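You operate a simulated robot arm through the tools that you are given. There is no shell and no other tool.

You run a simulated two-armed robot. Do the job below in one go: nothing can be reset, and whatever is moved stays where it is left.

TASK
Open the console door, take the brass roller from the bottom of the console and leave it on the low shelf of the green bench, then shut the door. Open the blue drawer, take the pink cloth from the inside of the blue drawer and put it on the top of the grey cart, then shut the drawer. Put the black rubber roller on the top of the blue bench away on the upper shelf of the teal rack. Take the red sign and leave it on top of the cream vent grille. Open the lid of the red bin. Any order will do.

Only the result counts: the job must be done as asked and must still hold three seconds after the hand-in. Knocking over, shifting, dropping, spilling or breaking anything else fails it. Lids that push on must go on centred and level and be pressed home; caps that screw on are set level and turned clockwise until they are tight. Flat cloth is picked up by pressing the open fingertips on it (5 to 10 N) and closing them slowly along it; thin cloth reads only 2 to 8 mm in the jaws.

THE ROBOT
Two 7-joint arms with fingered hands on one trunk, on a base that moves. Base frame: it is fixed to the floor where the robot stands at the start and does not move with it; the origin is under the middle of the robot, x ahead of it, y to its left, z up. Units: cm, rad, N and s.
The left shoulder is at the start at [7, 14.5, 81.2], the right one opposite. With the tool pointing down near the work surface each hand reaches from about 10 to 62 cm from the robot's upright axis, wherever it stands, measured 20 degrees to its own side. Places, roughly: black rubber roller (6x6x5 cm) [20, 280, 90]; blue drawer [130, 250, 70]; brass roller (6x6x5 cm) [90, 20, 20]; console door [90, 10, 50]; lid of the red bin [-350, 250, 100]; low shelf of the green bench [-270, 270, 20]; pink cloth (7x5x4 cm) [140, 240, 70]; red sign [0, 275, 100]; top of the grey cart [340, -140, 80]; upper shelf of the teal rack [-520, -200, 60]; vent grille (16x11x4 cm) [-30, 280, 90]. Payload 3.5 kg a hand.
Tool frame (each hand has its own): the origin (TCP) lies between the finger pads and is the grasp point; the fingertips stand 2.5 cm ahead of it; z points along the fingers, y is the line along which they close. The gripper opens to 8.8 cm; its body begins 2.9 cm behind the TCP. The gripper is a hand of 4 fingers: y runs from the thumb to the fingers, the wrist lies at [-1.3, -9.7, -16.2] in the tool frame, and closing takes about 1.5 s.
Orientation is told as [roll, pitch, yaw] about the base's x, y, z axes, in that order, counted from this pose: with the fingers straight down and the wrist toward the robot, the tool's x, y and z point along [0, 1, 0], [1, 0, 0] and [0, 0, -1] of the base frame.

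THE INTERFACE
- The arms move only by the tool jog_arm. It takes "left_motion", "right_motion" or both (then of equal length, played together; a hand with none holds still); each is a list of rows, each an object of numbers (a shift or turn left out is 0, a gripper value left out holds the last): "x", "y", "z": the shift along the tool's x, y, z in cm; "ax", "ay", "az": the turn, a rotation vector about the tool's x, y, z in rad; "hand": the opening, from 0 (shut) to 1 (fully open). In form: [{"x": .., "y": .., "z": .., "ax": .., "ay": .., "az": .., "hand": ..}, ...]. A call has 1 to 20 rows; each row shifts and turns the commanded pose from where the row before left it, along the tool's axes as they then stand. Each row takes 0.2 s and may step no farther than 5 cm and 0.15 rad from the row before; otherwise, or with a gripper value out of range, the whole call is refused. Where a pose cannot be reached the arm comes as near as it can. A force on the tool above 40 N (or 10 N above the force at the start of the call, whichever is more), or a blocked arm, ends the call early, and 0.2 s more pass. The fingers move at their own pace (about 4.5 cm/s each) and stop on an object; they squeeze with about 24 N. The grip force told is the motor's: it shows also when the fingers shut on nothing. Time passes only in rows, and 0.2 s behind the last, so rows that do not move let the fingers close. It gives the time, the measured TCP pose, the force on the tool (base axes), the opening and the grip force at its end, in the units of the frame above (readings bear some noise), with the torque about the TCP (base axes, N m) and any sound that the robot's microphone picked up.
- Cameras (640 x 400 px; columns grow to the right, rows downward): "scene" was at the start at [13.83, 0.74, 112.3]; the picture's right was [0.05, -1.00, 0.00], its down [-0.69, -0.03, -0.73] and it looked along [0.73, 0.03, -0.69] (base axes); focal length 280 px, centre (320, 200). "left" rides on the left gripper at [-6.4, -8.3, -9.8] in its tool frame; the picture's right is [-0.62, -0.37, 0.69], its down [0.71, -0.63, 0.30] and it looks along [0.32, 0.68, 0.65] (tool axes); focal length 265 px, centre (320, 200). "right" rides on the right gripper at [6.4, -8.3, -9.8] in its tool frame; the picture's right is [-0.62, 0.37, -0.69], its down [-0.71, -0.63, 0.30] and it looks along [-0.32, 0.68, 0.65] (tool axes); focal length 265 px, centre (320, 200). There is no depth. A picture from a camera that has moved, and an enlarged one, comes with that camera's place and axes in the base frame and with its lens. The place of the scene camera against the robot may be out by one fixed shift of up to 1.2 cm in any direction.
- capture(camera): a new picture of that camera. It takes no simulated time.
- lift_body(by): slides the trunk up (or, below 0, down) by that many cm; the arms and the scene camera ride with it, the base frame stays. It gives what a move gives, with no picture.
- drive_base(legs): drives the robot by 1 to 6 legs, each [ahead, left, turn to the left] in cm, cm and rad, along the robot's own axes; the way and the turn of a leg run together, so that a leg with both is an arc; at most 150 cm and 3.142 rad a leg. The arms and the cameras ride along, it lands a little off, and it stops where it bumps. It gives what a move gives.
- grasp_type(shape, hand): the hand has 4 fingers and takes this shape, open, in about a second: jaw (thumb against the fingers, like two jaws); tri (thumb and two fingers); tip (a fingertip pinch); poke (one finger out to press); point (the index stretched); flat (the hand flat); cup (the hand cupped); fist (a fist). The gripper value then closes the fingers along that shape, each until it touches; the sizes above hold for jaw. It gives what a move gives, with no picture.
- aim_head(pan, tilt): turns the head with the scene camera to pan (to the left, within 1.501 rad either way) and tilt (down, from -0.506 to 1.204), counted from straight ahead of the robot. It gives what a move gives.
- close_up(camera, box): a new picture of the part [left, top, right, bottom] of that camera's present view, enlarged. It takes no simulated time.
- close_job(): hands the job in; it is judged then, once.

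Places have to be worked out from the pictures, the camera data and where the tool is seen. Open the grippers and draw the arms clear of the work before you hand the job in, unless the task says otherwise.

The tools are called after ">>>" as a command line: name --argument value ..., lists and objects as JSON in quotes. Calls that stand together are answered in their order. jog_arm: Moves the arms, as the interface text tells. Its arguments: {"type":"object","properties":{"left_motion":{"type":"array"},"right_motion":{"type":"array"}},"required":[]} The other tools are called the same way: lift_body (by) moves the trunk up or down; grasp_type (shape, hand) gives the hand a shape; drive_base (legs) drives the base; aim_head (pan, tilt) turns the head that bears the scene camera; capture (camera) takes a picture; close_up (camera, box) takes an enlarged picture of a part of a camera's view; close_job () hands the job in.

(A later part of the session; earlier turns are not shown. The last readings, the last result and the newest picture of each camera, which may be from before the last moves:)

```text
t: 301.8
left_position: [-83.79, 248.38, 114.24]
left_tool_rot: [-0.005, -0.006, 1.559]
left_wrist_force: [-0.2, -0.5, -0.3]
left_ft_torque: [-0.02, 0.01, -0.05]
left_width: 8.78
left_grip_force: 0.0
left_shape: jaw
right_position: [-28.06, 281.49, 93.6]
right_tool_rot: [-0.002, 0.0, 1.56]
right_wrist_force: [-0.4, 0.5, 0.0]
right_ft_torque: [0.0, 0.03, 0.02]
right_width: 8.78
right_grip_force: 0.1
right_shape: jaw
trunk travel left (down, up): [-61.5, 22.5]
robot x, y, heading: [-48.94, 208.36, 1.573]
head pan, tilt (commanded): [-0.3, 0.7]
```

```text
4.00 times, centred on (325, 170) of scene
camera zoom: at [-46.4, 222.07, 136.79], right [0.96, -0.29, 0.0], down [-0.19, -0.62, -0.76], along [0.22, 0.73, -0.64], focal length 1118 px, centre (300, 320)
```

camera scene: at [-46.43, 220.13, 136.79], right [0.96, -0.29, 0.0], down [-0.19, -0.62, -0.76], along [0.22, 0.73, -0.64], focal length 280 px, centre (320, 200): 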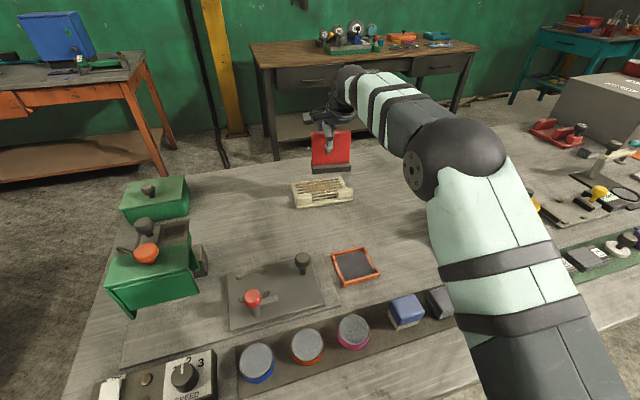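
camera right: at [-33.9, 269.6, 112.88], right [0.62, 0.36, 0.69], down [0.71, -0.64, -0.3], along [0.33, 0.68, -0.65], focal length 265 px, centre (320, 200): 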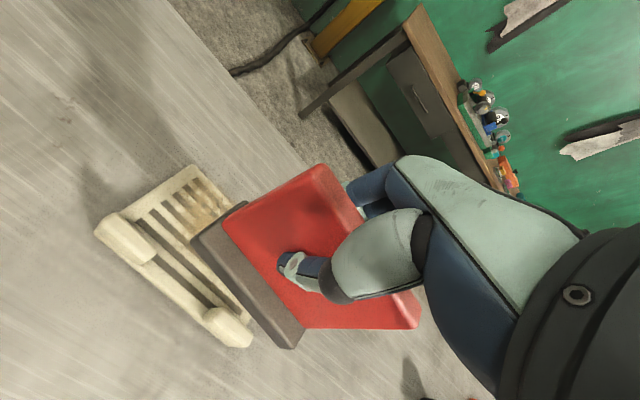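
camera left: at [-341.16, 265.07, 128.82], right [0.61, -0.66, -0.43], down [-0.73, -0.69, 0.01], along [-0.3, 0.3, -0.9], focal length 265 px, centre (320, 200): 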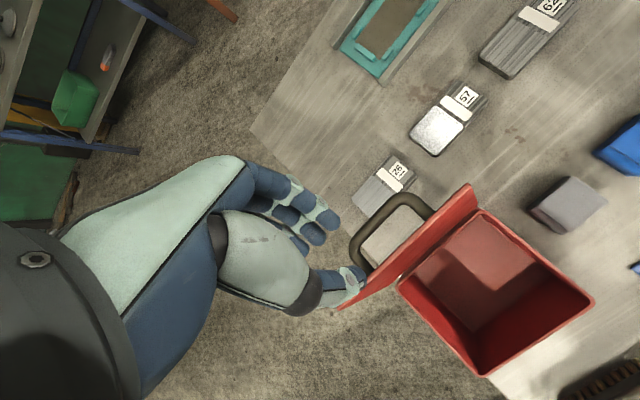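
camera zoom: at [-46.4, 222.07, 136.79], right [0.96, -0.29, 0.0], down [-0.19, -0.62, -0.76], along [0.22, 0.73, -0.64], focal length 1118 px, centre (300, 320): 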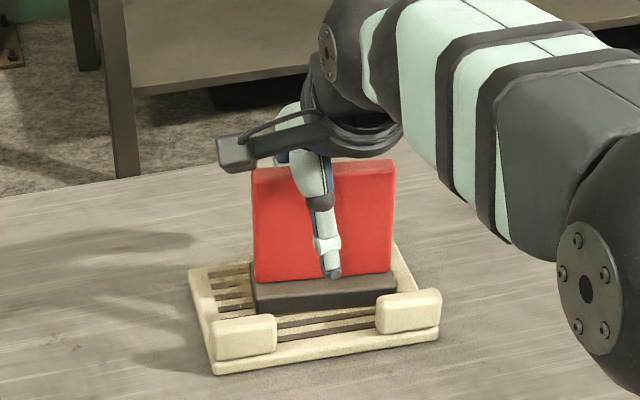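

The sign stands freely on the grille. I raise the hand straight up clear of it.

>>> jog_arm --right_motion '[{"z": -1.5}, {"z": -2}, {"z": -3}, {"z": -3}, {"z": -3}, {"z": -3}, {"z": -2}]'

>>> close_up --camera "scene" --box '[270, 120, 380, 220]'

>>> close_up --camera "right" --box '[80, 150, 400, 360]'

```text
t: 303.4
left_position: [-83.73, 248.32, 114.3]
left_tool_rot: [-0.005, -0.008, 1.56]
left_wrist_force: [1.0, -1.0, -0.4]
left_ft_torque: [0.0, 0.03, 0.04]
left_width: 8.8
left_grip_force: 0.1
left_shape: jaw
right_position: [-27.97, 280.2, 110.77]
right_tool_rot: [-0.002, -0.001, 1.56]
right_wrist_force: [0.0, -0.1, -0.5]
right_ft_torque: [0.03, 0.01, -0.03]
right_width: 8.78
right_grip_force: 0.0
right_shape: jaw
right hand out of reach, approached as far as the arm can: row 6, 7
trunk travel left (down, up): [-61.5, 22.5]
robot x, y, heading: [-49.69, 208.44, 1.575]
head pan, tilt (commanded): [-0.3, 0.7]
```

```text
4.00 times, centred on (325, 170) of scene
camera zoom: at [-46.42, 221.87, 136.81], right [0.96, -0.29, 0.0], down [-0.19, -0.61, -0.77], along [0.22, 0.73, -0.64], focal length 1118 px, centre (300, 320)
```

zoom: 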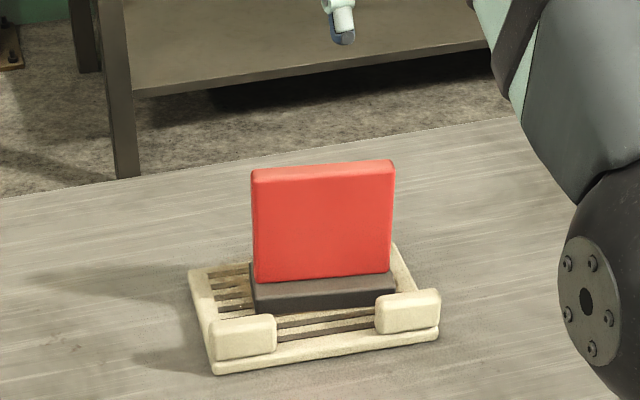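

```text
1.90 times, centred on (240, 255) of right
camera zoom: at [-34.58, 271.9, 120.46], right [0.62, 0.36, 0.69], down [0.71, -0.64, -0.3], along [0.33, 0.68, -0.65], focal length 506 px, centre (472, 95)
```

zoom: 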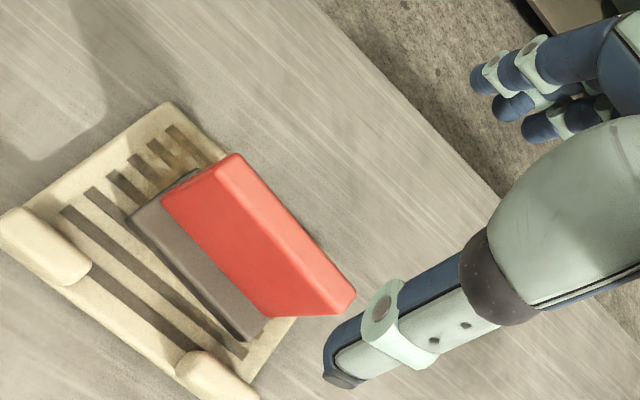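

The sign stands well on the grille. Next the black rubber roller at ≈[17.7, 281.5]: I drive right 45.7 cm with the hand high.

>>> drive_base --legs '[[-1, -45.7, 0]]'

>>> aim_head --pan -0.2 --tilt 0.65

>>> close_up --camera "right" --box '[80, 150, 400, 360]'

>>> capture --camera "scene"

```text
t: 306.1
left_position: [-38.52, 247.47, 114.3]
left_tool_rot: [-0.008, -0.005, 1.559]
left_wrist_force: [0.8, -0.1, -0.4]
left_ft_torque: [0.0, -0.03, 0.02]
left_width: 8.79
left_grip_force: 0.0
left_shape: jaw
right_position: [17.29, 279.45, 110.69]
right_tool_rot: [-0.001, -0.003, 1.558]
right_wrist_force: [-0.4, -0.1, -0.9]
right_ft_torque: [0.0, 0.0, -0.02]
right_width: 8.79
right_grip_force: 0.0
right_shape: jaw
trunk travel left (down, up): [-61.5, 22.5]
robot x, y, heading: [-4.21, 207.8, 1.573]
head pan, tilt (commanded): [-0.3, 0.7]
```

```text
t: 306.8
left_position: [-38.39, 247.5, 114.23]
left_tool_rot: [-0.007, -0.006, 1.557]
left_wrist_force: [0.5, -0.1, 0.0]
left_ft_torque: [-0.03, 0.02, 0.01]
left_width: 8.78
left_grip_force: 0.2
left_shape: jaw
right_position: [17.28, 279.38, 110.68]
right_tool_rot: [-0.001, -0.002, 1.559]
right_wrist_force: [0.3, -0.7, 0.3]
right_ft_torque: [0.01, -0.02, 0.01]
right_width: 8.76
right_grip_force: 0.0
right_shape: jaw
trunk travel left (down, up): [-61.5, 22.5]
robot x, y, heading: [-4.18, 207.41, 1.575]
head pan, tilt (commanded): [-0.201, 0.649]
```

```text
1.90 times, centred on (240, 255) of right
camera zoom: at [10.79, 271.13, 120.36], right [0.62, 0.36, 0.69], down [0.71, -0.64, -0.3], along [0.33, 0.68, -0.65], focal length 506 px, centre (472, 95)
```

zoom: 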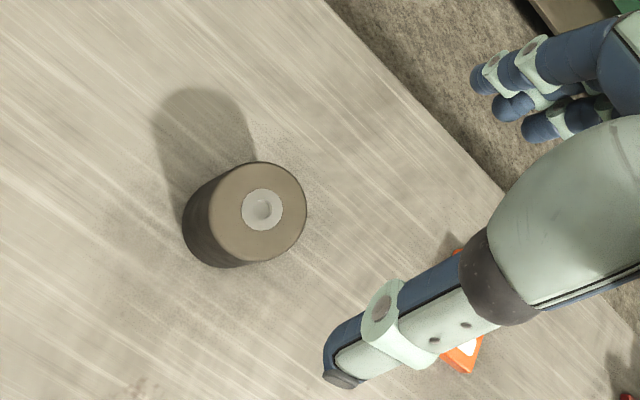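

```text
taken
camera scene: at [-1.87, 221.53, 137.22], right [0.98, -0.2, 0.0], down [-0.12, -0.59, -0.8], along [0.16, 0.78, -0.6], focal length 280 px, centre (320, 200)
```

scene: 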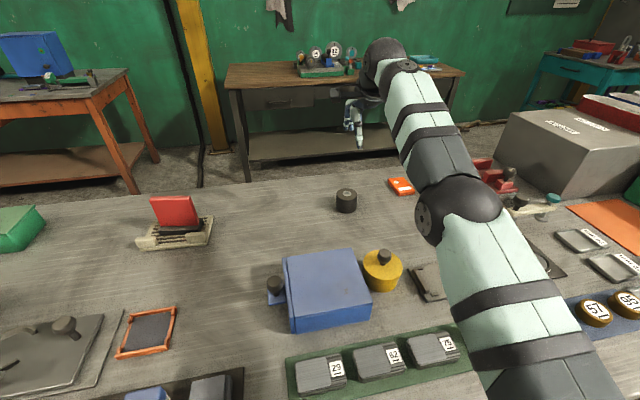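

The roller's axis is at ≈[17.45, 282.3] (top ≈91). I drive ahead 1.5 cm, align, and lower over it in two stages.

>>> drive_base --legs '[[1.5, 0, 0]]'

>>> jog_arm --right_motion '[{"z": 3, "y": 0.4}, {"z": 3, "y": 0.5}, {"z": 3, "y": 0.5}, {"z": 3}, {"z": 2}]'

>>> close_up --camera "right" --box '[140, 140, 400, 340]'

```text
t: 307.6
left_position: [-38.52, 248.68, 114.28]
left_tool_rot: [-0.007, -0.008, 1.558]
left_wrist_force: [-0.7, -0.3, 0.2]
left_ft_torque: [-0.01, 0.0, 0.01]
left_width: 8.78
left_grip_force: 0.0
left_shape: jaw
right_position: [17.21, 280.58, 110.94]
right_tool_rot: [-0.002, -0.004, 1.558]
right_wrist_force: [-0.1, -0.4, -0.3]
right_ft_torque: [0.03, -0.02, 0.01]
right_width: 8.78
right_grip_force: 0.1
right_shape: jaw
trunk travel left (down, up): [-61.5, 22.5]
robot x, y, heading: [-4.28, 209.06, 1.574]
head pan, tilt (commanded): [-0.201, 0.649]
```

```text
t: 308.8
left_position: [-38.64, 248.92, 114.27]
left_tool_rot: [-0.006, -0.006, 1.559]
left_wrist_force: [-0.3, -0.9, 0.3]
left_ft_torque: [-0.01, -0.02, -0.02]
left_width: 8.79
left_grip_force: 0.0
left_shape: jaw
right_position: [17.36, 282.23, 96.77]
right_tool_rot: [-0.001, -0.002, 1.558]
right_wrist_force: [-0.7, -0.2, -0.2]
right_ft_torque: [0.0, 0.0, 0.0]
right_width: 8.76
right_grip_force: 0.1
right_shape: jaw
trunk travel left (down, up): [-61.5, 22.5]
robot x, y, heading: [-4.3, 209.63, 1.572]
head pan, tilt (commanded): [-0.201, 0.649]
```

```text
2.00 times, centred on (270, 240) of right
camera zoom: at [10.82, 274.05, 106.38], right [0.62, 0.36, 0.69], down [0.71, -0.64, -0.3], along [0.33, 0.68, -0.65], focal length 531 px, centre (420, 120)
```

zoom: 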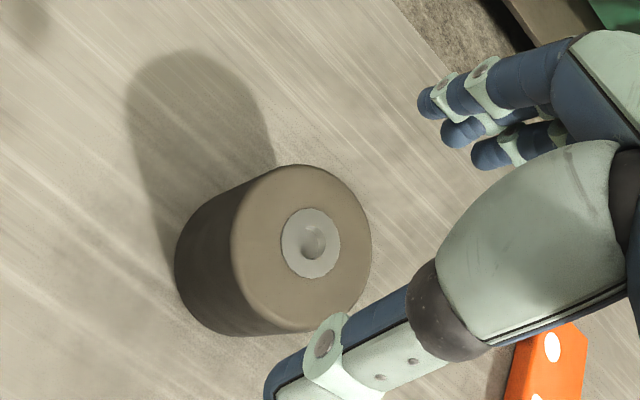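

Alignment is right on. I lower the remaining 7.4 cm and close.

>>> jog_arm --right_motion '[{"z": 2}, {"z": 2}, {"z": 2}, {"z": 1.4}, {}, {"hand": 0.6}, {"hand": 0.4}, {"hand": 0}, {"hand": 0}, {"hand": 0}, {"hand": 0}, {"hand": 0}, {"hand": 0}]'

>>> close_up --camera "right" --box '[140, 140, 400, 340]'

```text
t: 311.6
left_position: [-38.44, 248.94, 114.22]
left_tool_rot: [-0.007, -0.004, 1.558]
left_wrist_force: [-0.2, 0.2, -0.2]
left_ft_torque: [-0.03, -0.03, -0.05]
left_width: 8.78
left_grip_force: 0.0
left_shape: jaw
right_position: [17.31, 282.35, 89.38]
right_tool_rot: [0.0, -0.002, 1.557]
right_wrist_force: [-0.7, 0.3, 0.1]
right_ft_torque: [-0.02, 0.01, 0.01]
right_width: 5.19
right_grip_force: 24.1
right_shape: jaw
trunk travel left (down, up): [-61.5, 22.5]
robot x, y, heading: [-3.97, 209.05, 1.57]
head pan, tilt (commanded): [-0.201, 0.649]
```

```text
2.00 times, centred on (270, 240) of right
camera zoom: at [10.79, 274.05, 98.96], right [0.62, 0.36, 0.69], down [0.71, -0.64, -0.3], along [0.33, 0.68, -0.65], focal length 531 px, centre (420, 120)
```

zoom: 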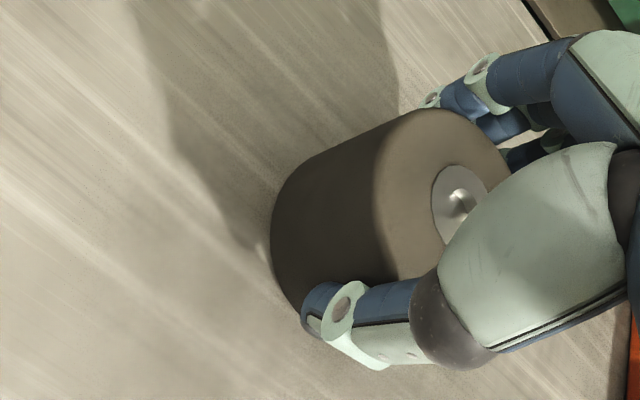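

Gripped at 5.2 cm. I lift it well clear, then back away from the bench.

>>> jog_arm --right_motion '[{"z": -2}, {"z": -3}, {"z": -3}, {"z": -3}, {"z": -3}, {"z": -3}, {"z": -2}]'

>>> drive_base --legs '[[-40, 0, 0]]'

>>> jog_arm --right_motion '[{"y": -4}, {"y": -4}, {"y": -4}, {"y": -4}, {"y": -4}, {"y": -4}]'

>>> capture --camera "scene"

```text
t: 313.2
left_position: [-38.5, 249.04, 114.25]
left_tool_rot: [-0.006, -0.006, 1.557]
left_wrist_force: [-0.2, -0.1, 0.3]
left_ft_torque: [0.03, 0.02, -0.01]
left_width: 8.76
left_grip_force: 0.1
left_shape: jaw
right_position: [17.21, 281.75, 108.29]
right_tool_rot: [-0.003, 0.002, 1.559]
right_wrist_force: [0.0, -0.3, -3.0]
right_ft_torque: [0.0, -0.04, -0.03]
right_width: 5.14
right_grip_force: 24.3
right_shape: jaw
right hand out of reach, approached as far as the arm can: row 7
trunk travel left (down, up): [-61.5, 22.5]
robot x, y, heading: [-4.07, 208.91, 1.571]
head pan, tilt (commanded): [-0.201, 0.649]
```

```text
t: 315.7
left_position: [-38.37, 208.86, 114.31]
left_tool_rot: [-0.009, -0.005, 1.561]
left_wrist_force: [0.2, 0.3, 0.6]
left_ft_torque: [-0.01, -0.01, 0.01]
left_width: 8.79
left_grip_force: 0.1
left_shape: jaw
right_position: [17.25, 241.64, 108.15]
right_tool_rot: [-0.001, 0.001, 1.561]
right_wrist_force: [0.1, 0.0, -3.3]
right_ft_torque: [0.0, 0.03, 0.02]
right_width: 5.15
right_grip_force: 24.0
right_shape: jaw
trunk travel left (down, up): [-61.5, 22.5]
robot x, y, heading: [-4.4, 168.88, 1.572]
head pan, tilt (commanded): [-0.201, 0.649]
```

```text
t: 317.1
left_position: [-38.87, 208.55, 114.16]
left_tool_rot: [-0.011, -0.007, 1.561]
left_wrist_force: [-0.2, 0.0, 0.4]
left_ft_torque: [-0.01, -0.05, -0.01]
left_width: 8.77
left_grip_force: 0.1
left_shape: jaw
right_position: [16.61, 217.57, 108.66]
right_tool_rot: [0.014, -0.008, 1.562]
right_wrist_force: [-0.4, -0.4, -2.8]
right_ft_torque: [0.01, 0.01, -0.03]
right_width: 5.07
right_grip_force: 24.1
right_shape: jaw
trunk travel left (down, up): [-61.5, 22.5]
robot x, y, heading: [-3.94, 168.81, 1.573]
head pan, tilt (commanded): [-0.201, 0.649]
```

```text
taken
camera scene: at [-2.29, 182.7, 137.24], right [0.98, -0.2, 0.0], down [-0.12, -0.59, -0.8], along [0.16, 0.78, -0.6], focal length 280 px, centre (320, 200)
```

scene: 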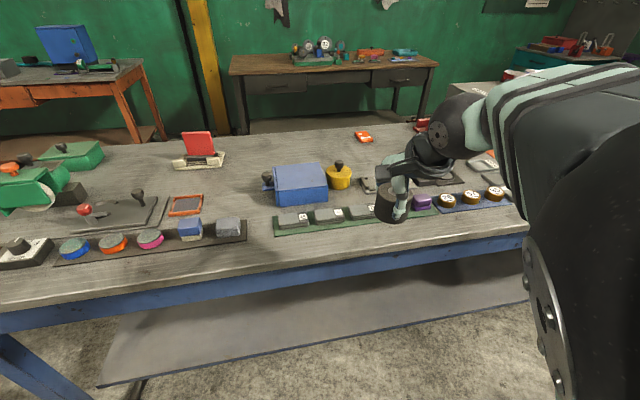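

The roller is secure. I drive west past the green bench front and turn to face −x to look for the teal rack.

>>> drive_base --legs '[[-8, 140, 0], [0, 60, 0], [0, 0, 1.5708]]'

>>> aim_head --pan 0.3 --tilt 0.25

>>> capture --camera "scene"

>>> aim_head --pan 1.1 --tilt 0.25

>>> capture --camera "scene"

```text
t: 330.9
left_position: [-244.19, 127.22, 114.21]
left_tool_rot: [-0.007, -0.006, 3.126]
left_wrist_force: [-0.1, 1.0, 0.8]
left_ft_torque: [0.0, -0.02, 0.02]
left_width: 8.79
left_grip_force: 0.1
left_shape: jaw
right_position: [-252.93, 182.94, 108.3]
right_tool_rot: [0.013, 0.003, 3.129]
right_wrist_force: [-0.1, -0.6, -3.4]
right_ft_torque: [0.0, 0.0, 0.02]
right_width: 5.02
right_grip_force: 24.1
right_shape: jaw
trunk travel left (down, up): [-61.5, 22.5]
robot x, y, heading: [-204.46, 161.5, 3.142]
head pan, tilt (commanded): [-0.201, 0.649]
```

```text
t: 331.8
left_position: [-244.17, 127.22, 114.15]
left_tool_rot: [-0.005, -0.004, 3.127]
left_wrist_force: [-0.6, 0.4, -0.3]
left_ft_torque: [0.01, 0.01, -0.02]
left_width: 8.77
left_grip_force: 0.1
left_shape: jaw
right_position: [-252.85, 183.03, 108.22]
right_tool_rot: [0.014, 0.001, 3.125]
right_wrist_force: [-0.7, -0.4, -2.1]
right_ft_torque: [-0.03, -0.02, 0.03]
right_width: 5.04
right_grip_force: 23.5
right_shape: jaw
trunk travel left (down, up): [-61.5, 22.5]
robot x, y, heading: [-204.43, 161.3, 3.139]
head pan, tilt (commanded): [0.3, 0.25]
```

```text
taken
camera scene: at [-217.61, 159.05, 140.86], right [-0.29, 0.96, 0.0], down [0.24, 0.07, -0.97], along [-0.93, -0.28, -0.25], focal length 280 px, centre (320, 200)
```

scene: 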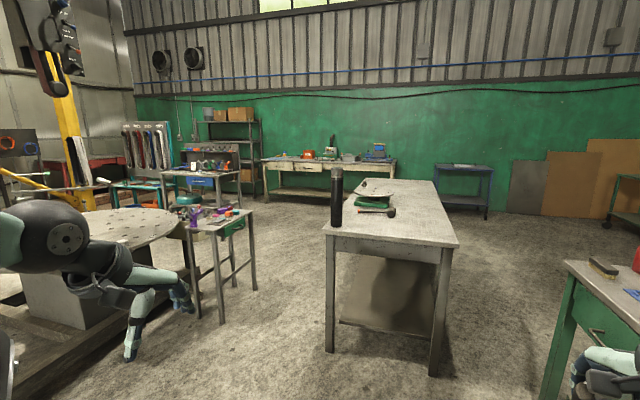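

```text
t: 332.9
left_position: [-244.21, 127.29, 114.3]
left_tool_rot: [-0.006, -0.003, 3.127]
left_wrist_force: [-0.5, 0.1, 0.2]
left_ft_torque: [0.01, 0.01, 0.01]
left_width: 8.78
left_grip_force: 0.1
left_shape: jaw
right_position: [-252.9, 182.97, 108.16]
right_tool_rot: [0.016, 0.002, 3.126]
right_wrist_force: [-0.8, -0.1, -2.9]
right_ft_torque: [-0.02, 0.02, -0.01]
right_width: 5.05
right_grip_force: 24.5
right_shape: jaw
trunk travel left (down, up): [-61.5, 22.5]
robot x, y, heading: [-204.36, 161.42, 3.141]
head pan, tilt (commanded): [1.1, 0.25]
```

```text
taken
camera scene: at [-212.94, 153.47, 140.87], right [-0.89, 0.46, 0.0], down [0.11, 0.22, -0.97], along [-0.44, -0.86, -0.25], focal length 280 px, centre (320, 200)
```

scene: 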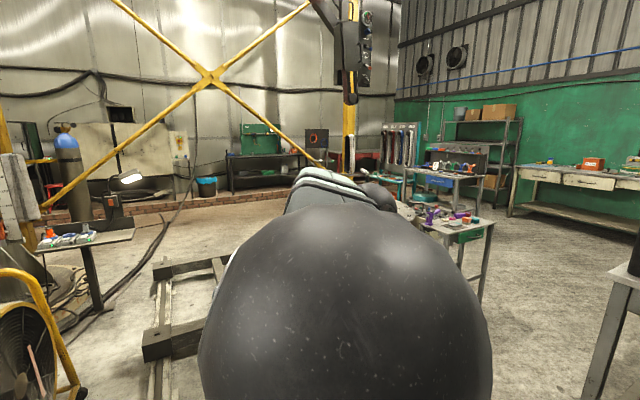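

The teal rack appears at about (140, 187) in the first view. I enlarge that part.

>>> aim_head --pan 0.65 --tilt 0.25

>>> capture --camera "scene"

>>> close_up --camera "scene" --box '[180, 110, 420, 290]'

```text
t: 333.8
left_position: [-244.2, 127.26, 114.22]
left_tool_rot: [-0.006, -0.004, 3.127]
left_wrist_force: [-0.1, -0.1, -0.7]
left_ft_torque: [0.02, -0.03, 0.0]
left_width: 8.75
left_grip_force: 0.0
left_shape: jaw
right_position: [-252.98, 183.0, 108.27]
right_tool_rot: [0.017, 0.002, 3.126]
right_wrist_force: [0.4, -0.8, -3.4]
right_ft_torque: [-0.01, 0.01, -0.03]
right_width: 5.02
right_grip_force: 23.7
right_shape: jaw
trunk travel left (down, up): [-61.5, 22.5]
robot x, y, heading: [-204.2, 161.57, 3.144]
head pan, tilt (commanded): [0.649, 0.25]
```

```text
taken
camera scene: at [-216.12, 156.13, 140.87], right [-0.6, 0.8, 0.0], down [0.2, 0.15, -0.97], along [-0.77, -0.59, -0.25], focal length 280 px, centre (320, 200)
```

scene: 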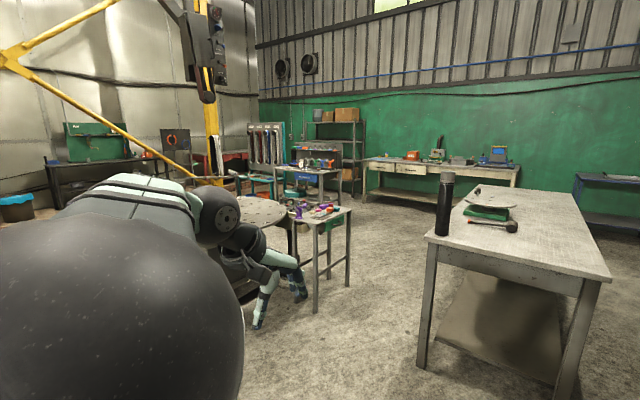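

```text
2.22 times, centred on (300, 200) of scene
camera zoom: at [-216.12, 156.13, 140.87], right [-0.6, 0.8, 0.0], down [0.2, 0.15, -0.97], along [-0.77, -0.59, -0.25], focal length 621 px, centre (364, 200)
```

zoom: 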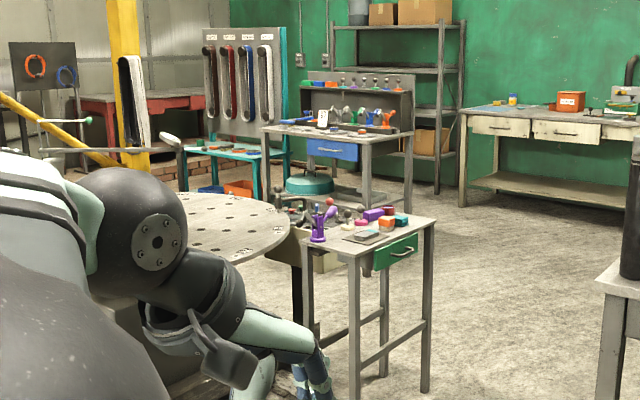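

The rack is beyond a round table and a small stand; between stand (y≤40) and grey bench (y≥116) there is a lane at y≈78. I raise the trunk for clearance and drive to its mouth.

>>> lift_body --by 12

>>> drive_base --legs '[[90, 83, 0]]'

>>> aim_head --pan 0.0 --tilt 0.5

>>> capture --camera "scene"

>>> aim_head --pan 0.6 --tilt 0.3

>>> capture --camera "scene"

```text
t: 335.3
left_position: [-244.1, 127.24, 126.21]
left_tool_rot: [-0.009, -0.005, 3.128]
left_wrist_force: [0.3, 0.6, -0.7]
left_ft_torque: [0.03, -0.03, 0.03]
left_width: 8.77
left_grip_force: 0.0
left_shape: jaw
right_position: [-253.04, 183.0, 120.25]
right_tool_rot: [0.015, 0.003, 3.126]
right_wrist_force: [0.4, 0.3, -2.9]
right_ft_torque: [-0.02, -0.02, 0.02]
right_width: 5.05
right_grip_force: 23.9
right_shape: jaw
trunk travel left (down, up): [-73.5, 10.5]
robot x, y, heading: [-204.09, 161.93, 3.137]
head pan, tilt (commanded): [0.649, 0.25]
```

```text
t: 341.5
left_position: [-333.98, 43.73, 126.27]
left_tool_rot: [-0.006, -0.007, 3.13]
left_wrist_force: [0.7, 0.0, 0.4]
left_ft_torque: [-0.01, -0.03, -0.02]
left_width: 8.8
left_grip_force: 0.1
left_shape: jaw
right_position: [-342.8, 99.44, 120.39]
right_tool_rot: [0.016, 0.002, 3.129]
right_wrist_force: [0.3, -0.1, -2.9]
right_ft_torque: [-0.03, -0.02, 0.0]
right_width: 5.04
right_grip_force: 23.6
right_shape: jaw
trunk travel left (down, up): [-73.5, 10.5]
robot x, y, heading: [-294.32, 77.88, -3.139]
head pan, tilt (commanded): [0.649, 0.25]
```

```text
t: 342.6
left_position: [-333.89, 43.83, 126.3]
left_tool_rot: [-0.007, -0.005, 3.131]
left_wrist_force: [0.6, 0.3, 1.0]
left_ft_torque: [-0.01, 0.01, 0.04]
left_width: 8.78
left_grip_force: 0.0
left_shape: jaw
right_position: [-342.93, 99.55, 120.3]
right_tool_rot: [0.015, 0.001, 3.129]
right_wrist_force: [-0.5, 0.4, -3.1]
right_ft_torque: [0.0, -0.02, 0.01]
right_width: 5.02
right_grip_force: 24.2
right_shape: jaw
trunk travel left (down, up): [-73.5, 10.5]
robot x, y, heading: [-294.17, 77.99, -3.139]
head pan, tilt (commanded): [0.0, 0.499]
```

```text
taken
camera scene: at [-307.65, 78.38, 150.56], right [0.0, 1.0, 0.0], down [0.48, 0.0, -0.88], along [-0.88, 0.0, -0.48], focal length 280 px, centre (320, 200)
```

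scene: 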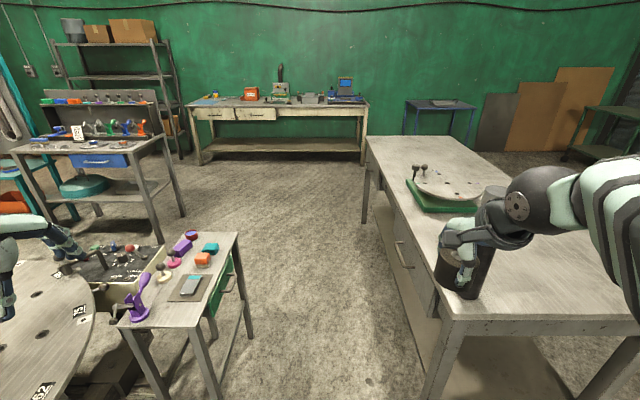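

```text
t: 343.6
left_position: [-334.02, 43.85, 126.22]
left_tool_rot: [-0.006, -0.006, 3.132]
left_wrist_force: [0.4, -0.3, 0.6]
left_ft_torque: [0.0, 0.01, 0.04]
left_width: 8.8
left_grip_force: 0.0
left_shape: jaw
right_position: [-342.87, 99.55, 120.28]
right_tool_rot: [0.018, 0.001, 3.131]
right_wrist_force: [0.2, -0.2, -3.2]
right_ft_torque: [0.01, -0.03, 0.0]
right_width: 5.05
right_grip_force: 24.8
right_shape: jaw
trunk travel left (down, up): [-73.5, 10.5]
robot x, y, heading: [-293.83, 78.05, -3.141]
head pan, tilt (commanded): [0.6, 0.3]
```

```text
taken
camera scene: at [-306.26, 73.13, 152.4], right [-0.57, 0.82, 0.0], down [0.24, 0.17, -0.96], along [-0.79, -0.54, -0.3], focal length 280 px, centre (320, 200)
```

scene: 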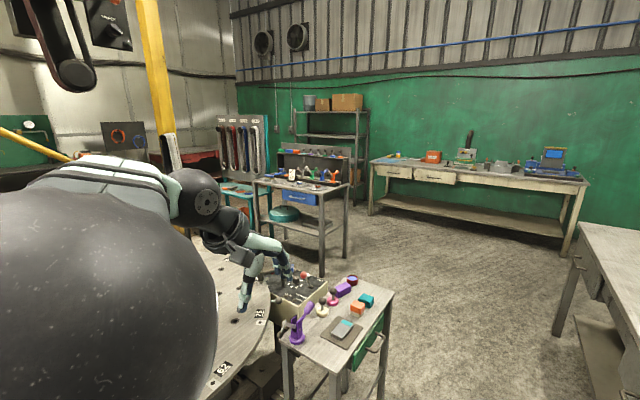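

The lane is clear (37…120). I drive through it along y≈78, then strafe left down toward the rack.

>>> drive_base --legs '[[150, 0, 0], [14, 50, 0], [0, 110, 0]]'

>>> aim_head --pan 0.5 --tilt 0.5

>>> capture --camera "scene"

```text
t: 358.9
left_position: [-498.73, -116.17, 126.2]
left_tool_rot: [-0.003, -0.005, 3.127]
left_wrist_force: [-0.6, -0.2, -0.4]
left_ft_torque: [0.02, -0.02, -0.02]
left_width: 8.8
left_grip_force: 0.2
left_shape: jaw
right_position: [-507.42, -60.4, 120.08]
right_tool_rot: [0.014, 0.001, 3.126]
right_wrist_force: [-0.5, -0.5, -3.8]
right_ft_torque: [0.0, -0.02, -0.01]
right_width: 5.04
right_grip_force: 23.2
right_shape: jaw
trunk travel left (down, up): [-73.5, 10.5]
robot x, y, heading: [-458.43, -82.08, 3.14]
head pan, tilt (commanded): [0.6, 0.3]
```

```text
t: 359.6
left_position: [-498.75, -116.42, 126.22]
left_tool_rot: [-0.008, -0.004, 3.128]
left_wrist_force: [0.3, -0.2, -0.6]
left_ft_torque: [0.01, -0.02, -0.01]
left_width: 8.77
left_grip_force: 0.0
left_shape: jaw
right_position: [-507.46, -60.52, 120.31]
right_tool_rot: [0.017, 0.002, 3.125]
right_wrist_force: [-0.7, -0.8, -2.9]
right_ft_torque: [-0.06, 0.01, 0.0]
right_width: 5.05
right_grip_force: 24.0
right_shape: jaw
trunk travel left (down, up): [-73.5, 10.5]
robot x, y, heading: [-458.74, -82.05, 3.142]
head pan, tilt (commanded): [0.499, 0.499]
```

```text
taken
camera scene: at [-471.23, -86.1, 150.56], right [-0.48, 0.88, 0.0], down [0.42, 0.23, -0.88], along [-0.77, -0.42, -0.48], focal length 280 px, centre (320, 200)
```

scene: 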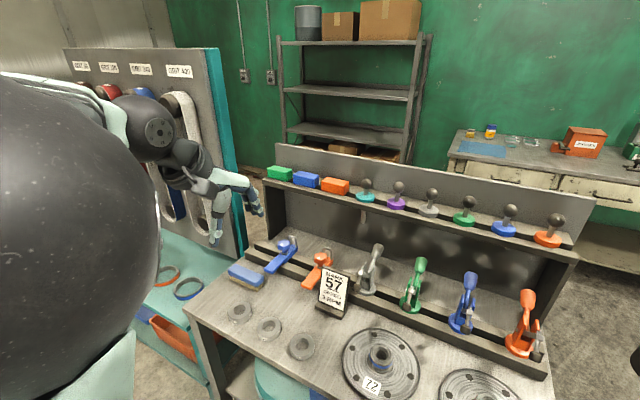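

The teal rack is just left of this workbench; its upper shelf carries a few rings. I check what is to my left before strafing on.

>>> aim_head --pan 1.4 --tilt 0.5

>>> capture --camera "scene"

>>> capture --camera "left"

```text
t: 360.8
left_position: [-498.7, -116.38, 126.06]
left_tool_rot: [-0.007, -0.006, 3.126]
left_wrist_force: [-0.3, 0.2, 0.6]
left_ft_torque: [-0.02, -0.01, -0.02]
left_width: 8.76
left_grip_force: 0.1
left_shape: jaw
right_position: [-507.49, -60.59, 120.33]
right_tool_rot: [0.015, 0.002, 3.126]
right_wrist_force: [-0.6, 0.4, -3.4]
right_ft_torque: [-0.01, -0.03, 0.01]
right_width: 5.02
right_grip_force: 23.8
right_shape: jaw
trunk travel left (down, up): [-73.5, 10.5]
robot x, y, heading: [-458.54, -82.13, 3.141]
head pan, tilt (commanded): [1.4, 0.499]
```

```text
taken
camera scene: at [-464.81, -90.69, 150.56], right [-0.99, 0.17, 0.0], down [0.08, 0.47, -0.88], along [-0.15, -0.86, -0.48], focal length 280 px, centre (320, 200)
```

scene: 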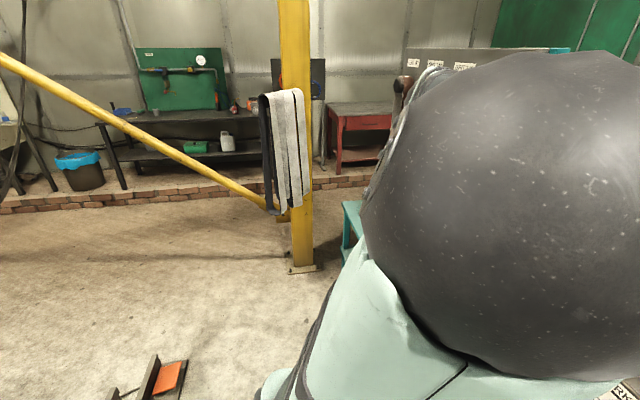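

```text
taken
camera left: at [-490.25, -110.04, 135.99], right [0.37, 0.62, -0.69], down [0.62, -0.72, -0.31], along [-0.69, -0.31, -0.65], focal length 265 px, centre (320, 200)
```

left: 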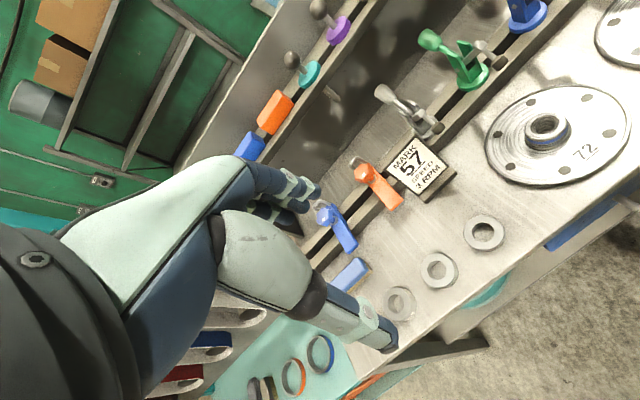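

The yellow column stands at ≈[−478, −253], clear of me. I strafe left 100 cm to face the rack.

>>> drive_base --legs '[[-4, 50, 0], [0, 50, 0]]'

>>> aim_head --pan 0.1 --tilt 0.75

>>> capture --camera "scene"

>>> capture --camera "right"

```text
t: 366.3
left_position: [-494.74, -215.98, 126.26]
left_tool_rot: [-0.005, -0.006, 3.13]
left_wrist_force: [-0.4, 0.7, -0.4]
left_ft_torque: [0.03, 0.02, 0.02]
left_width: 8.79
left_grip_force: 0.0
left_shape: jaw
right_position: [-503.58, -160.21, 120.29]
right_tool_rot: [0.017, 0.002, 3.129]
right_wrist_force: [-0.6, -0.1, -3.7]
right_ft_torque: [-0.01, -0.03, -0.01]
right_width: 5.02
right_grip_force: 23.8
right_shape: jaw
trunk travel left (down, up): [-73.5, 10.5]
robot x, y, heading: [-454.96, -181.75, -3.142]
head pan, tilt (commanded): [1.4, 0.499]
```

```text
t: 367.8
left_position: [-494.74, -216.15, 126.28]
left_tool_rot: [-0.008, -0.006, 3.128]
left_wrist_force: [-0.1, -0.4, -0.3]
left_ft_torque: [0.0, 0.01, -0.02]
left_width: 8.81
left_grip_force: 0.0
left_shape: jaw
right_position: [-503.53, -160.4, 120.36]
right_tool_rot: [0.019, 0.002, 3.129]
right_wrist_force: [-0.3, 0.1, -3.3]
right_ft_torque: [-0.02, -0.01, -0.03]
right_width: 5.04
right_grip_force: 24.0
right_shape: jaw
trunk travel left (down, up): [-73.5, 10.5]
robot x, y, heading: [-454.73, -181.78, -3.142]
head pan, tilt (commanded): [0.099, 0.75]
```

```text
taken
camera scene: at [-467.52, -182.37, 148.36], right [-0.1, 0.99, 0.0], down [0.68, 0.07, -0.73], along [-0.73, -0.07, -0.68], focal length 280 px, centre (320, 200)
```

scene: 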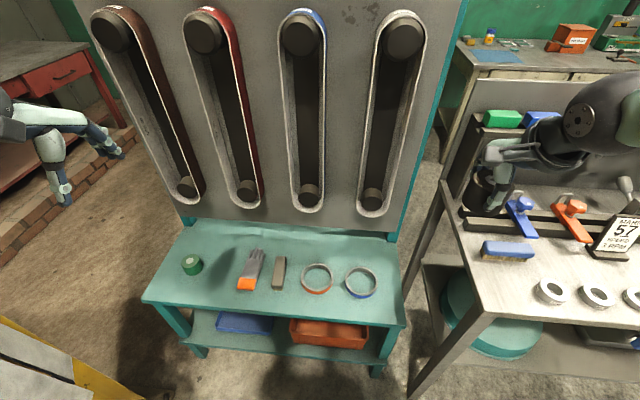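

```text
taken
camera right: at [-495.31, -166.74, 130.08], right [-0.36, 0.64, 0.68], down [0.64, 0.7, -0.32], along [-0.68, 0.32, -0.66], focal length 265 px, centre (320, 200)
```

right: 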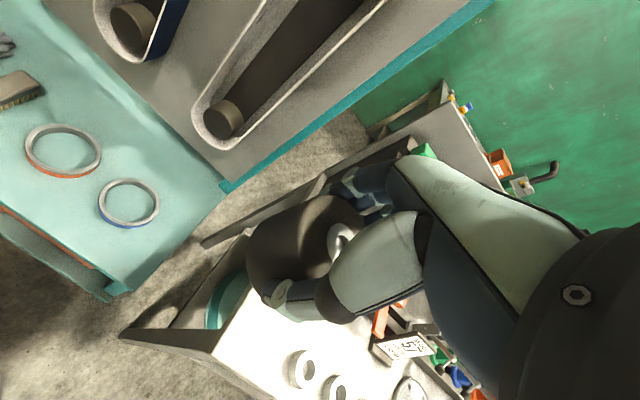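

The rack's upper shelf (z≈60) is x −507…−541, y −246…−162; the blue ring is at [−520, −175]. The free back-right spot at ≈[−531, −167] suits. I shift left, lower the trunk, and come up to the rack.

>>> drive_base --legs '[[0, 15, 0]]'

>>> lift_body --by -37

>>> drive_base --legs '[[13, 0, 0]]'

>>> capture --camera "right"

>>> capture --camera "scene"

```text
t: 369.1
left_position: [-494.68, -230.74, 126.24]
left_tool_rot: [-0.003, -0.005, 3.13]
left_wrist_force: [0.1, -0.1, 0.0]
left_ft_torque: [0.0, -0.01, -0.03]
left_width: 8.76
left_grip_force: 0.1
left_shape: jaw
right_position: [-503.58, -174.99, 120.27]
right_tool_rot: [0.02, 0.002, 3.127]
right_wrist_force: [0.2, -0.2, -3.2]
right_ft_torque: [-0.06, -0.01, -0.01]
right_width: 5.01
right_grip_force: 24.3
right_shape: jaw
trunk travel left (down, up): [-73.5, 10.5]
robot x, y, heading: [-454.88, -196.53, -3.138]
head pan, tilt (commanded): [0.099, 0.75]
```

```text
t: 372.7
left_position: [-494.61, -231.1, 89.24]
left_tool_rot: [-0.004, -0.004, 3.13]
left_wrist_force: [-0.2, 0.2, -0.7]
left_ft_torque: [0.01, -0.02, -0.01]
left_width: 8.76
left_grip_force: 0.2
left_shape: jaw
right_position: [-503.45, -175.2, 83.3]
right_tool_rot: [0.019, 0.001, 3.127]
right_wrist_force: [-0.2, 0.0, -2.2]
right_ft_torque: [-0.01, -0.01, 0.01]
right_width: 5.06
right_grip_force: 24.2
right_shape: jaw
trunk travel left (down, up): [-36.5, 47.5]
robot x, y, heading: [-454.93, -196.87, -3.137]
head pan, tilt (commanded): [0.099, 0.75]
```

```text
t: 374.0
left_position: [-507.56, -231.02, 89.19]
left_tool_rot: [-0.005, -0.002, 3.129]
left_wrist_force: [0.5, 0.7, 0.2]
left_ft_torque: [-0.01, 0.03, -0.02]
left_width: 8.75
left_grip_force: 0.1
left_shape: jaw
right_position: [-516.24, -175.39, 83.14]
right_tool_rot: [0.018, 0.005, 3.127]
right_wrist_force: [-0.8, 0.2, -3.6]
right_ft_torque: [-0.02, 0.01, -0.01]
right_width: 4.99
right_grip_force: 23.6
right_shape: jaw
trunk travel left (down, up): [-36.5, 47.5]
robot x, y, heading: [-467.32, -196.62, -3.141]
head pan, tilt (commanded): [0.099, 0.75]
```

```text
taken
camera right: at [-508.18, -181.66, 93.04], right [-0.36, 0.64, 0.68], down [0.64, 0.7, -0.31], along [-0.68, 0.32, -0.66], focal length 265 px, centre (320, 200)
```

right: 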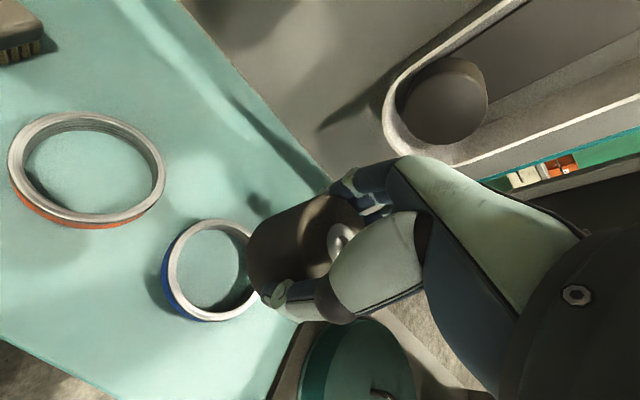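

```text
taken
camera scene: at [-480.41, -197.28, 111.35], right [-0.1, 0.99, 0.0], down [0.68, 0.07, -0.73], along [-0.73, -0.07, -0.68], focal length 280 px, centre (320, 200)
```

scene: 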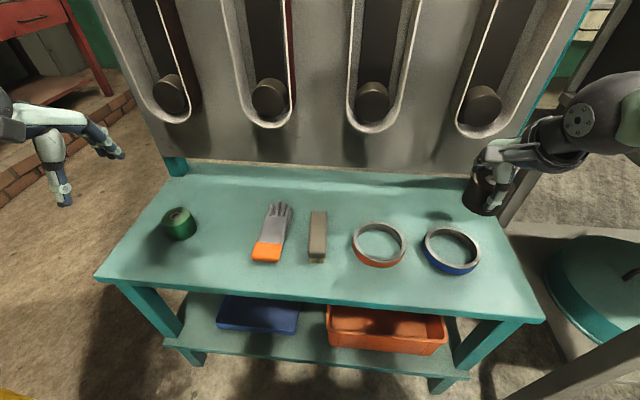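

Nearer views give: blue ring [−520, −173.6], shelf right edge y≈−159, back x≈−545, belts end at z≈78. Target [−529.5, −166.5]. I move right and down first, then forward at z≈70.

>>> jog_arm --right_motion '[{"x": -1.8, "z": 2.6}, {"x": -1.8, "z": 2.6}, {"x": -1.8, "z": 2.6}, {"x": -1.8, "z": 2.6}, {"x": -1.8, "z": 2.6}, {"y": 2.7}, {"y": 2.7}, {"y": 2.7}, {"y": 2.7}, {"y": 2.6}]'

>>> capture --camera "right"

>>> capture --camera "scene"

```text
t: 376.2
left_position: [-507.5, -230.99, 89.12]
left_tool_rot: [-0.006, -0.005, 3.131]
left_wrist_force: [0.0, -0.1, -0.1]
left_ft_torque: [0.0, 0.0, 0.0]
left_width: 8.77
left_grip_force: 0.0
left_shape: jaw
right_position: [-529.62, -166.25, 70.02]
right_tool_rot: [0.017, 0.004, 3.125]
right_wrist_force: [-0.4, 0.5, -2.6]
right_ft_torque: [-0.06, -0.03, -0.03]
right_width: 4.99
right_grip_force: 23.3
right_shape: jaw
trunk travel left (down, up): [-36.5, 47.5]
robot x, y, heading: [-467.63, -196.6, -3.144]
head pan, tilt (commanded): [0.099, 0.75]
```

```text
taken
camera right: at [-521.45, -172.64, 79.81], right [-0.36, 0.64, 0.68], down [0.64, 0.7, -0.31], along [-0.68, 0.32, -0.66], focal length 265 px, centre (320, 200)
```

right: 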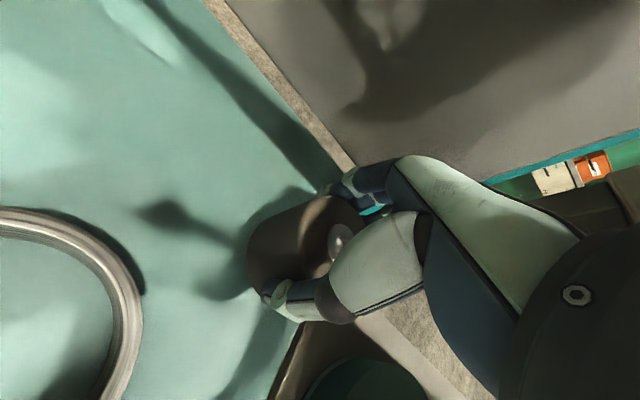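

```text
taken
camera scene: at [-480.38, -197.25, 111.35], right [-0.1, 0.99, 0.0], down [0.68, 0.07, -0.73], along [-0.73, -0.07, -0.68], focal length 280 px, centre (320, 200)
```

scene: 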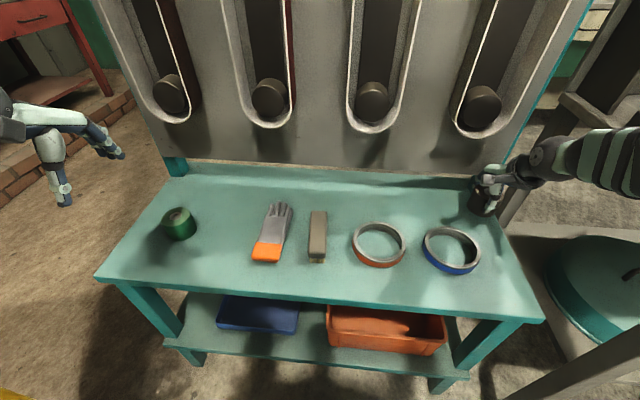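

The landing point is about 7 cm from the shelf's right edge and 4 cm clear of the ring. I lower the roller.

>>> jog_arm --right_motion '[{"z": 1.8}, {"z": 1.8}, {"z": 1.4}, {}]'

>>> jog_arm --right_motion '[{"z": 0.3}, {"z": 0.3}, {"z": 0.3}, {}]'

>>> jog_arm --right_motion '[{"z": 0.3}, {"z": 0.3}, {}]'

```text
t: 377.2
left_position: [-507.13, -231.15, 89.4]
left_tool_rot: [-0.007, -0.011, 3.128]
left_wrist_force: [-0.4, -0.3, 0.6]
left_ft_torque: [0.0, -0.02, 0.03]
left_width: 8.78
left_grip_force: 0.1
left_shape: jaw
right_position: [-529.55, -166.49, 66.09]
right_tool_rot: [0.013, -0.017, 3.126]
right_wrist_force: [0.0, 2.4, 32.4]
right_ft_torque: [0.15, 0.05, -0.02]
right_width: 5.05
right_grip_force: 23.6
right_shape: jaw
trunk travel left (down, up): [-36.5, 47.5]
robot x, y, heading: [-467.74, -197.04, -3.143]
head pan, tilt (commanded): [0.099, 0.75]
```

```text
t: 377.8
left_position: [-507.05, -231.2, 89.29]
left_tool_rot: [-0.006, -0.01, 3.126]
left_wrist_force: [-0.2, 0.5, -0.2]
left_ft_torque: [-0.01, -0.03, -0.01]
left_width: 8.75
left_grip_force: 0.1
left_shape: jaw
right_position: [-529.8, -166.33, 66.16]
right_tool_rot: [0.012, -0.029, 3.129]
right_wrist_force: [8.8, -1.5, 23.3]
right_ft_torque: [-0.05, -0.43, 0.01]
right_width: 4.89
right_grip_force: 23.8
right_shape: jaw
trunk travel left (down, up): [-36.5, 47.5]
robot x, y, heading: [-467.52, -196.91, -3.14]
head pan, tilt (commanded): [0.099, 0.75]
stopped in row 2 (right hand): the force on the tool passed its limit at 43 N (the readings are from after the stop); the commanded pose is now the measured one
```

```text
t: 378.5
left_position: [-507.09, -231.18, 89.39]
left_tool_rot: [-0.009, -0.01, 3.129]
left_wrist_force: [-0.6, 0.3, 0.4]
left_ft_torque: [-0.02, 0.0, 0.01]
left_width: 8.78
left_grip_force: 0.0
left_shape: jaw
right_position: [-530.04, -166.45, 66.04]
right_tool_rot: [0.012, -0.041, 3.127]
right_wrist_force: [12.6, -2.3, 22.8]
right_ft_torque: [-0.05, -0.61, -0.02]
right_width: 4.84
right_grip_force: 24.6
right_shape: jaw
trunk travel left (down, up): [-36.5, 47.5]
robot x, y, heading: [-467.68, -196.92, 3.139]
head pan, tilt (commanded): [0.099, 0.75]
stopped in row 3 (right hand): the force on the tool passed its limit at 40 N (the readings are from after the stop); the commanded pose is now the measured one
```

Contact came sooner than expected (shelf ≈62.7). I ease up 0.8 cm and look at the roller.

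>>> jog_arm --right_motion '[{"z": -0.4}, {"z": -0.4}, {}]'

>>> capture --camera "right"

>>> close_up --camera "scene" --box '[420, 130, 560, 290]'

```text
t: 379.3
left_position: [-507.38, -231.18, 89.34]
left_tool_rot: [-0.008, -0.007, 3.129]
left_wrist_force: [-1.2, 0.6, 0.1]
left_ft_torque: [0.03, -0.01, -0.03]
left_width: 8.76
left_grip_force: 0.0
left_shape: jaw
right_position: [-529.98, -166.25, 66.16]
right_tool_rot: [0.013, -0.029, 3.128]
right_wrist_force: [5.4, -2.8, 6.6]
right_ft_torque: [-0.09, -0.33, -0.01]
right_width: 4.87
right_grip_force: 24.1
right_shape: jaw
trunk travel left (down, up): [-36.5, 47.5]
robot x, y, heading: [-467.61, -196.97, -3.14]
head pan, tilt (commanded): [0.099, 0.75]
```

```text
taken
camera right: at [-521.5, -172.81, 75.67], right [-0.34, 0.63, 0.69], down [0.63, 0.7, -0.33], along [-0.7, 0.33, -0.64], focal length 265 px, centre (320, 200)
```

right: 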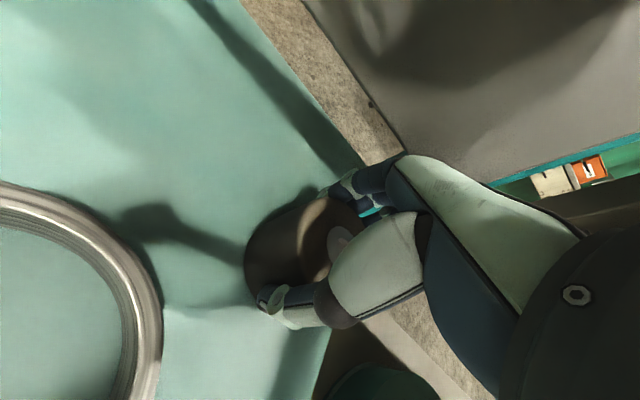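

```text
2.50 times, centred on (490, 210) of scene
camera zoom: at [-480.12, -197.37, 111.37], right [-0.1, 0.99, 0.0], down [0.68, 0.07, -0.73], along [-0.73, -0.07, -0.68], focal length 699 px, centre (-105, 175)
```

zoom: 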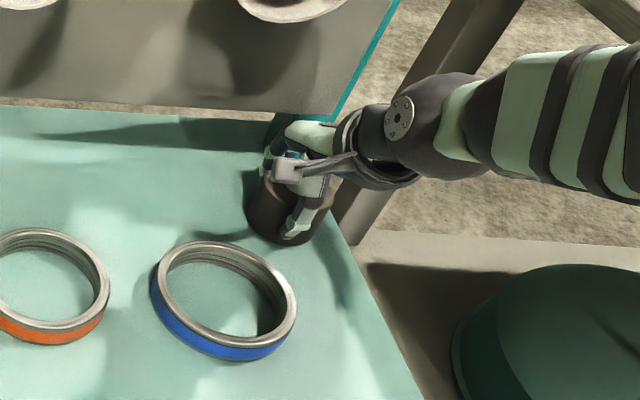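

The roller is a little near the right edge. I lift 1 cm, move it 1.7 cm left (away from the edge), and set it down gently again.

>>> jog_arm --right_motion '[{"z": -0.6, "ax": 0.0}, {"z": -0.6}, {"x": 0.9}, {"x": 0.8}, {"ay": 0.0}, {}]'

>>> close_up --camera "right" --box '[140, 150, 440, 380]'

>>> close_up --camera "scene" --box '[420, 130, 560, 290]'

```text
t: 380.7
left_position: [-507.52, -231.06, 89.27]
left_tool_rot: [-0.006, -0.005, 3.129]
left_wrist_force: [0.0, -0.2, -0.1]
left_ft_torque: [-0.03, 0.01, 0.02]
left_width: 8.81
left_grip_force: 0.0
left_shape: jaw
right_position: [-530.13, -168.0, 67.4]
right_tool_rot: [0.013, -0.03, 3.128]
right_wrist_force: [0.9, -0.1, -3.0]
right_ft_torque: [0.03, -0.01, -0.02]
right_width: 4.94
right_grip_force: 24.2
right_shape: jaw
trunk travel left (down, up): [-36.5, 47.5]
robot x, y, heading: [-467.29, -196.8, -3.145]
head pan, tilt (commanded): [0.099, 0.75]
```

```text
1.74 times, centred on (290, 265) of right
camera zoom: at [-521.64, -174.41, 76.84], right [-0.34, 0.63, 0.69], down [0.63, 0.7, -0.33], along [-0.7, 0.33, -0.64], focal length 462 px, centre (372, 87)
```

zoom: 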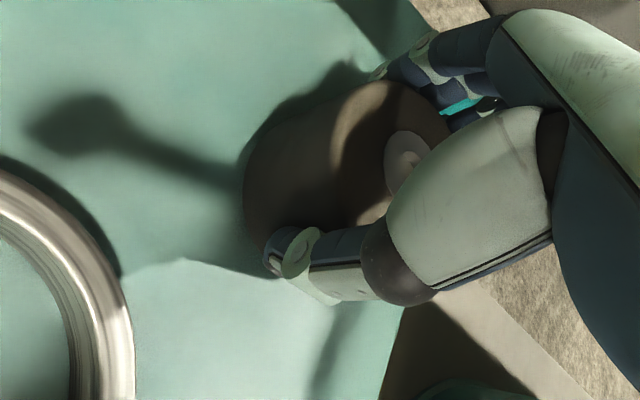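

```text
2.50 times, centred on (490, 210) of scene
camera zoom: at [-480.31, -197.27, 111.36], right [-0.1, 0.99, 0.0], down [0.68, 0.07, -0.73], along [-0.73, -0.07, -0.68], focal length 699 px, centre (-105, 175)
```

zoom: 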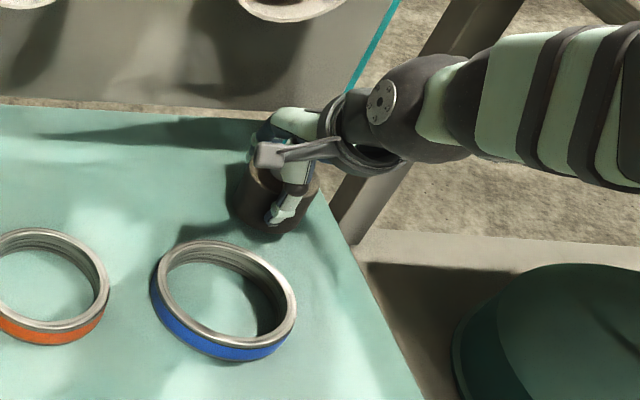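

I lower it gently to contact.

>>> jog_arm --right_motion '[{"z": 0.4}, {"z": 0.4}, {"z": 0.2}, {}]'

>>> jog_arm --right_motion '[{"z": 0.2}, {}]'

```text
t: 381.7
left_position: [-507.39, -231.13, 89.42]
left_tool_rot: [-0.005, -0.005, 3.129]
left_wrist_force: [-0.4, -0.1, -0.6]
left_ft_torque: [0.02, -0.01, 0.02]
left_width: 8.78
left_grip_force: 0.0
left_shape: jaw
right_position: [-530.19, -167.99, 66.29]
right_tool_rot: [0.014, -0.028, 3.126]
right_wrist_force: [-0.6, 0.0, -2.8]
right_ft_torque: [0.04, -0.03, 0.01]
right_width: 4.95
right_grip_force: 23.9
right_shape: jaw
trunk travel left (down, up): [-36.5, 47.5]
robot x, y, heading: [-467.58, -196.6, -3.143]
head pan, tilt (commanded): [0.099, 0.75]
```

```text
t: 382.3
left_position: [-507.48, -231.07, 89.34]
left_tool_rot: [-0.007, -0.006, 3.129]
left_wrist_force: [-0.6, 0.0, -0.8]
left_ft_torque: [0.0, 0.02, -0.03]
left_width: 8.76
left_grip_force: 0.0
left_shape: jaw
right_position: [-530.31, -168.12, 66.23]
right_tool_rot: [0.013, -0.031, 3.129]
right_wrist_force: [-0.5, 0.7, 2.3]
right_ft_torque: [0.01, -0.12, 0.03]
right_width: 4.96
right_grip_force: 24.0
right_shape: jaw
trunk travel left (down, up): [-36.5, 47.5]
robot x, y, heading: [-467.47, -196.65, -3.133]
head pan, tilt (commanded): [0.099, 0.75]
```

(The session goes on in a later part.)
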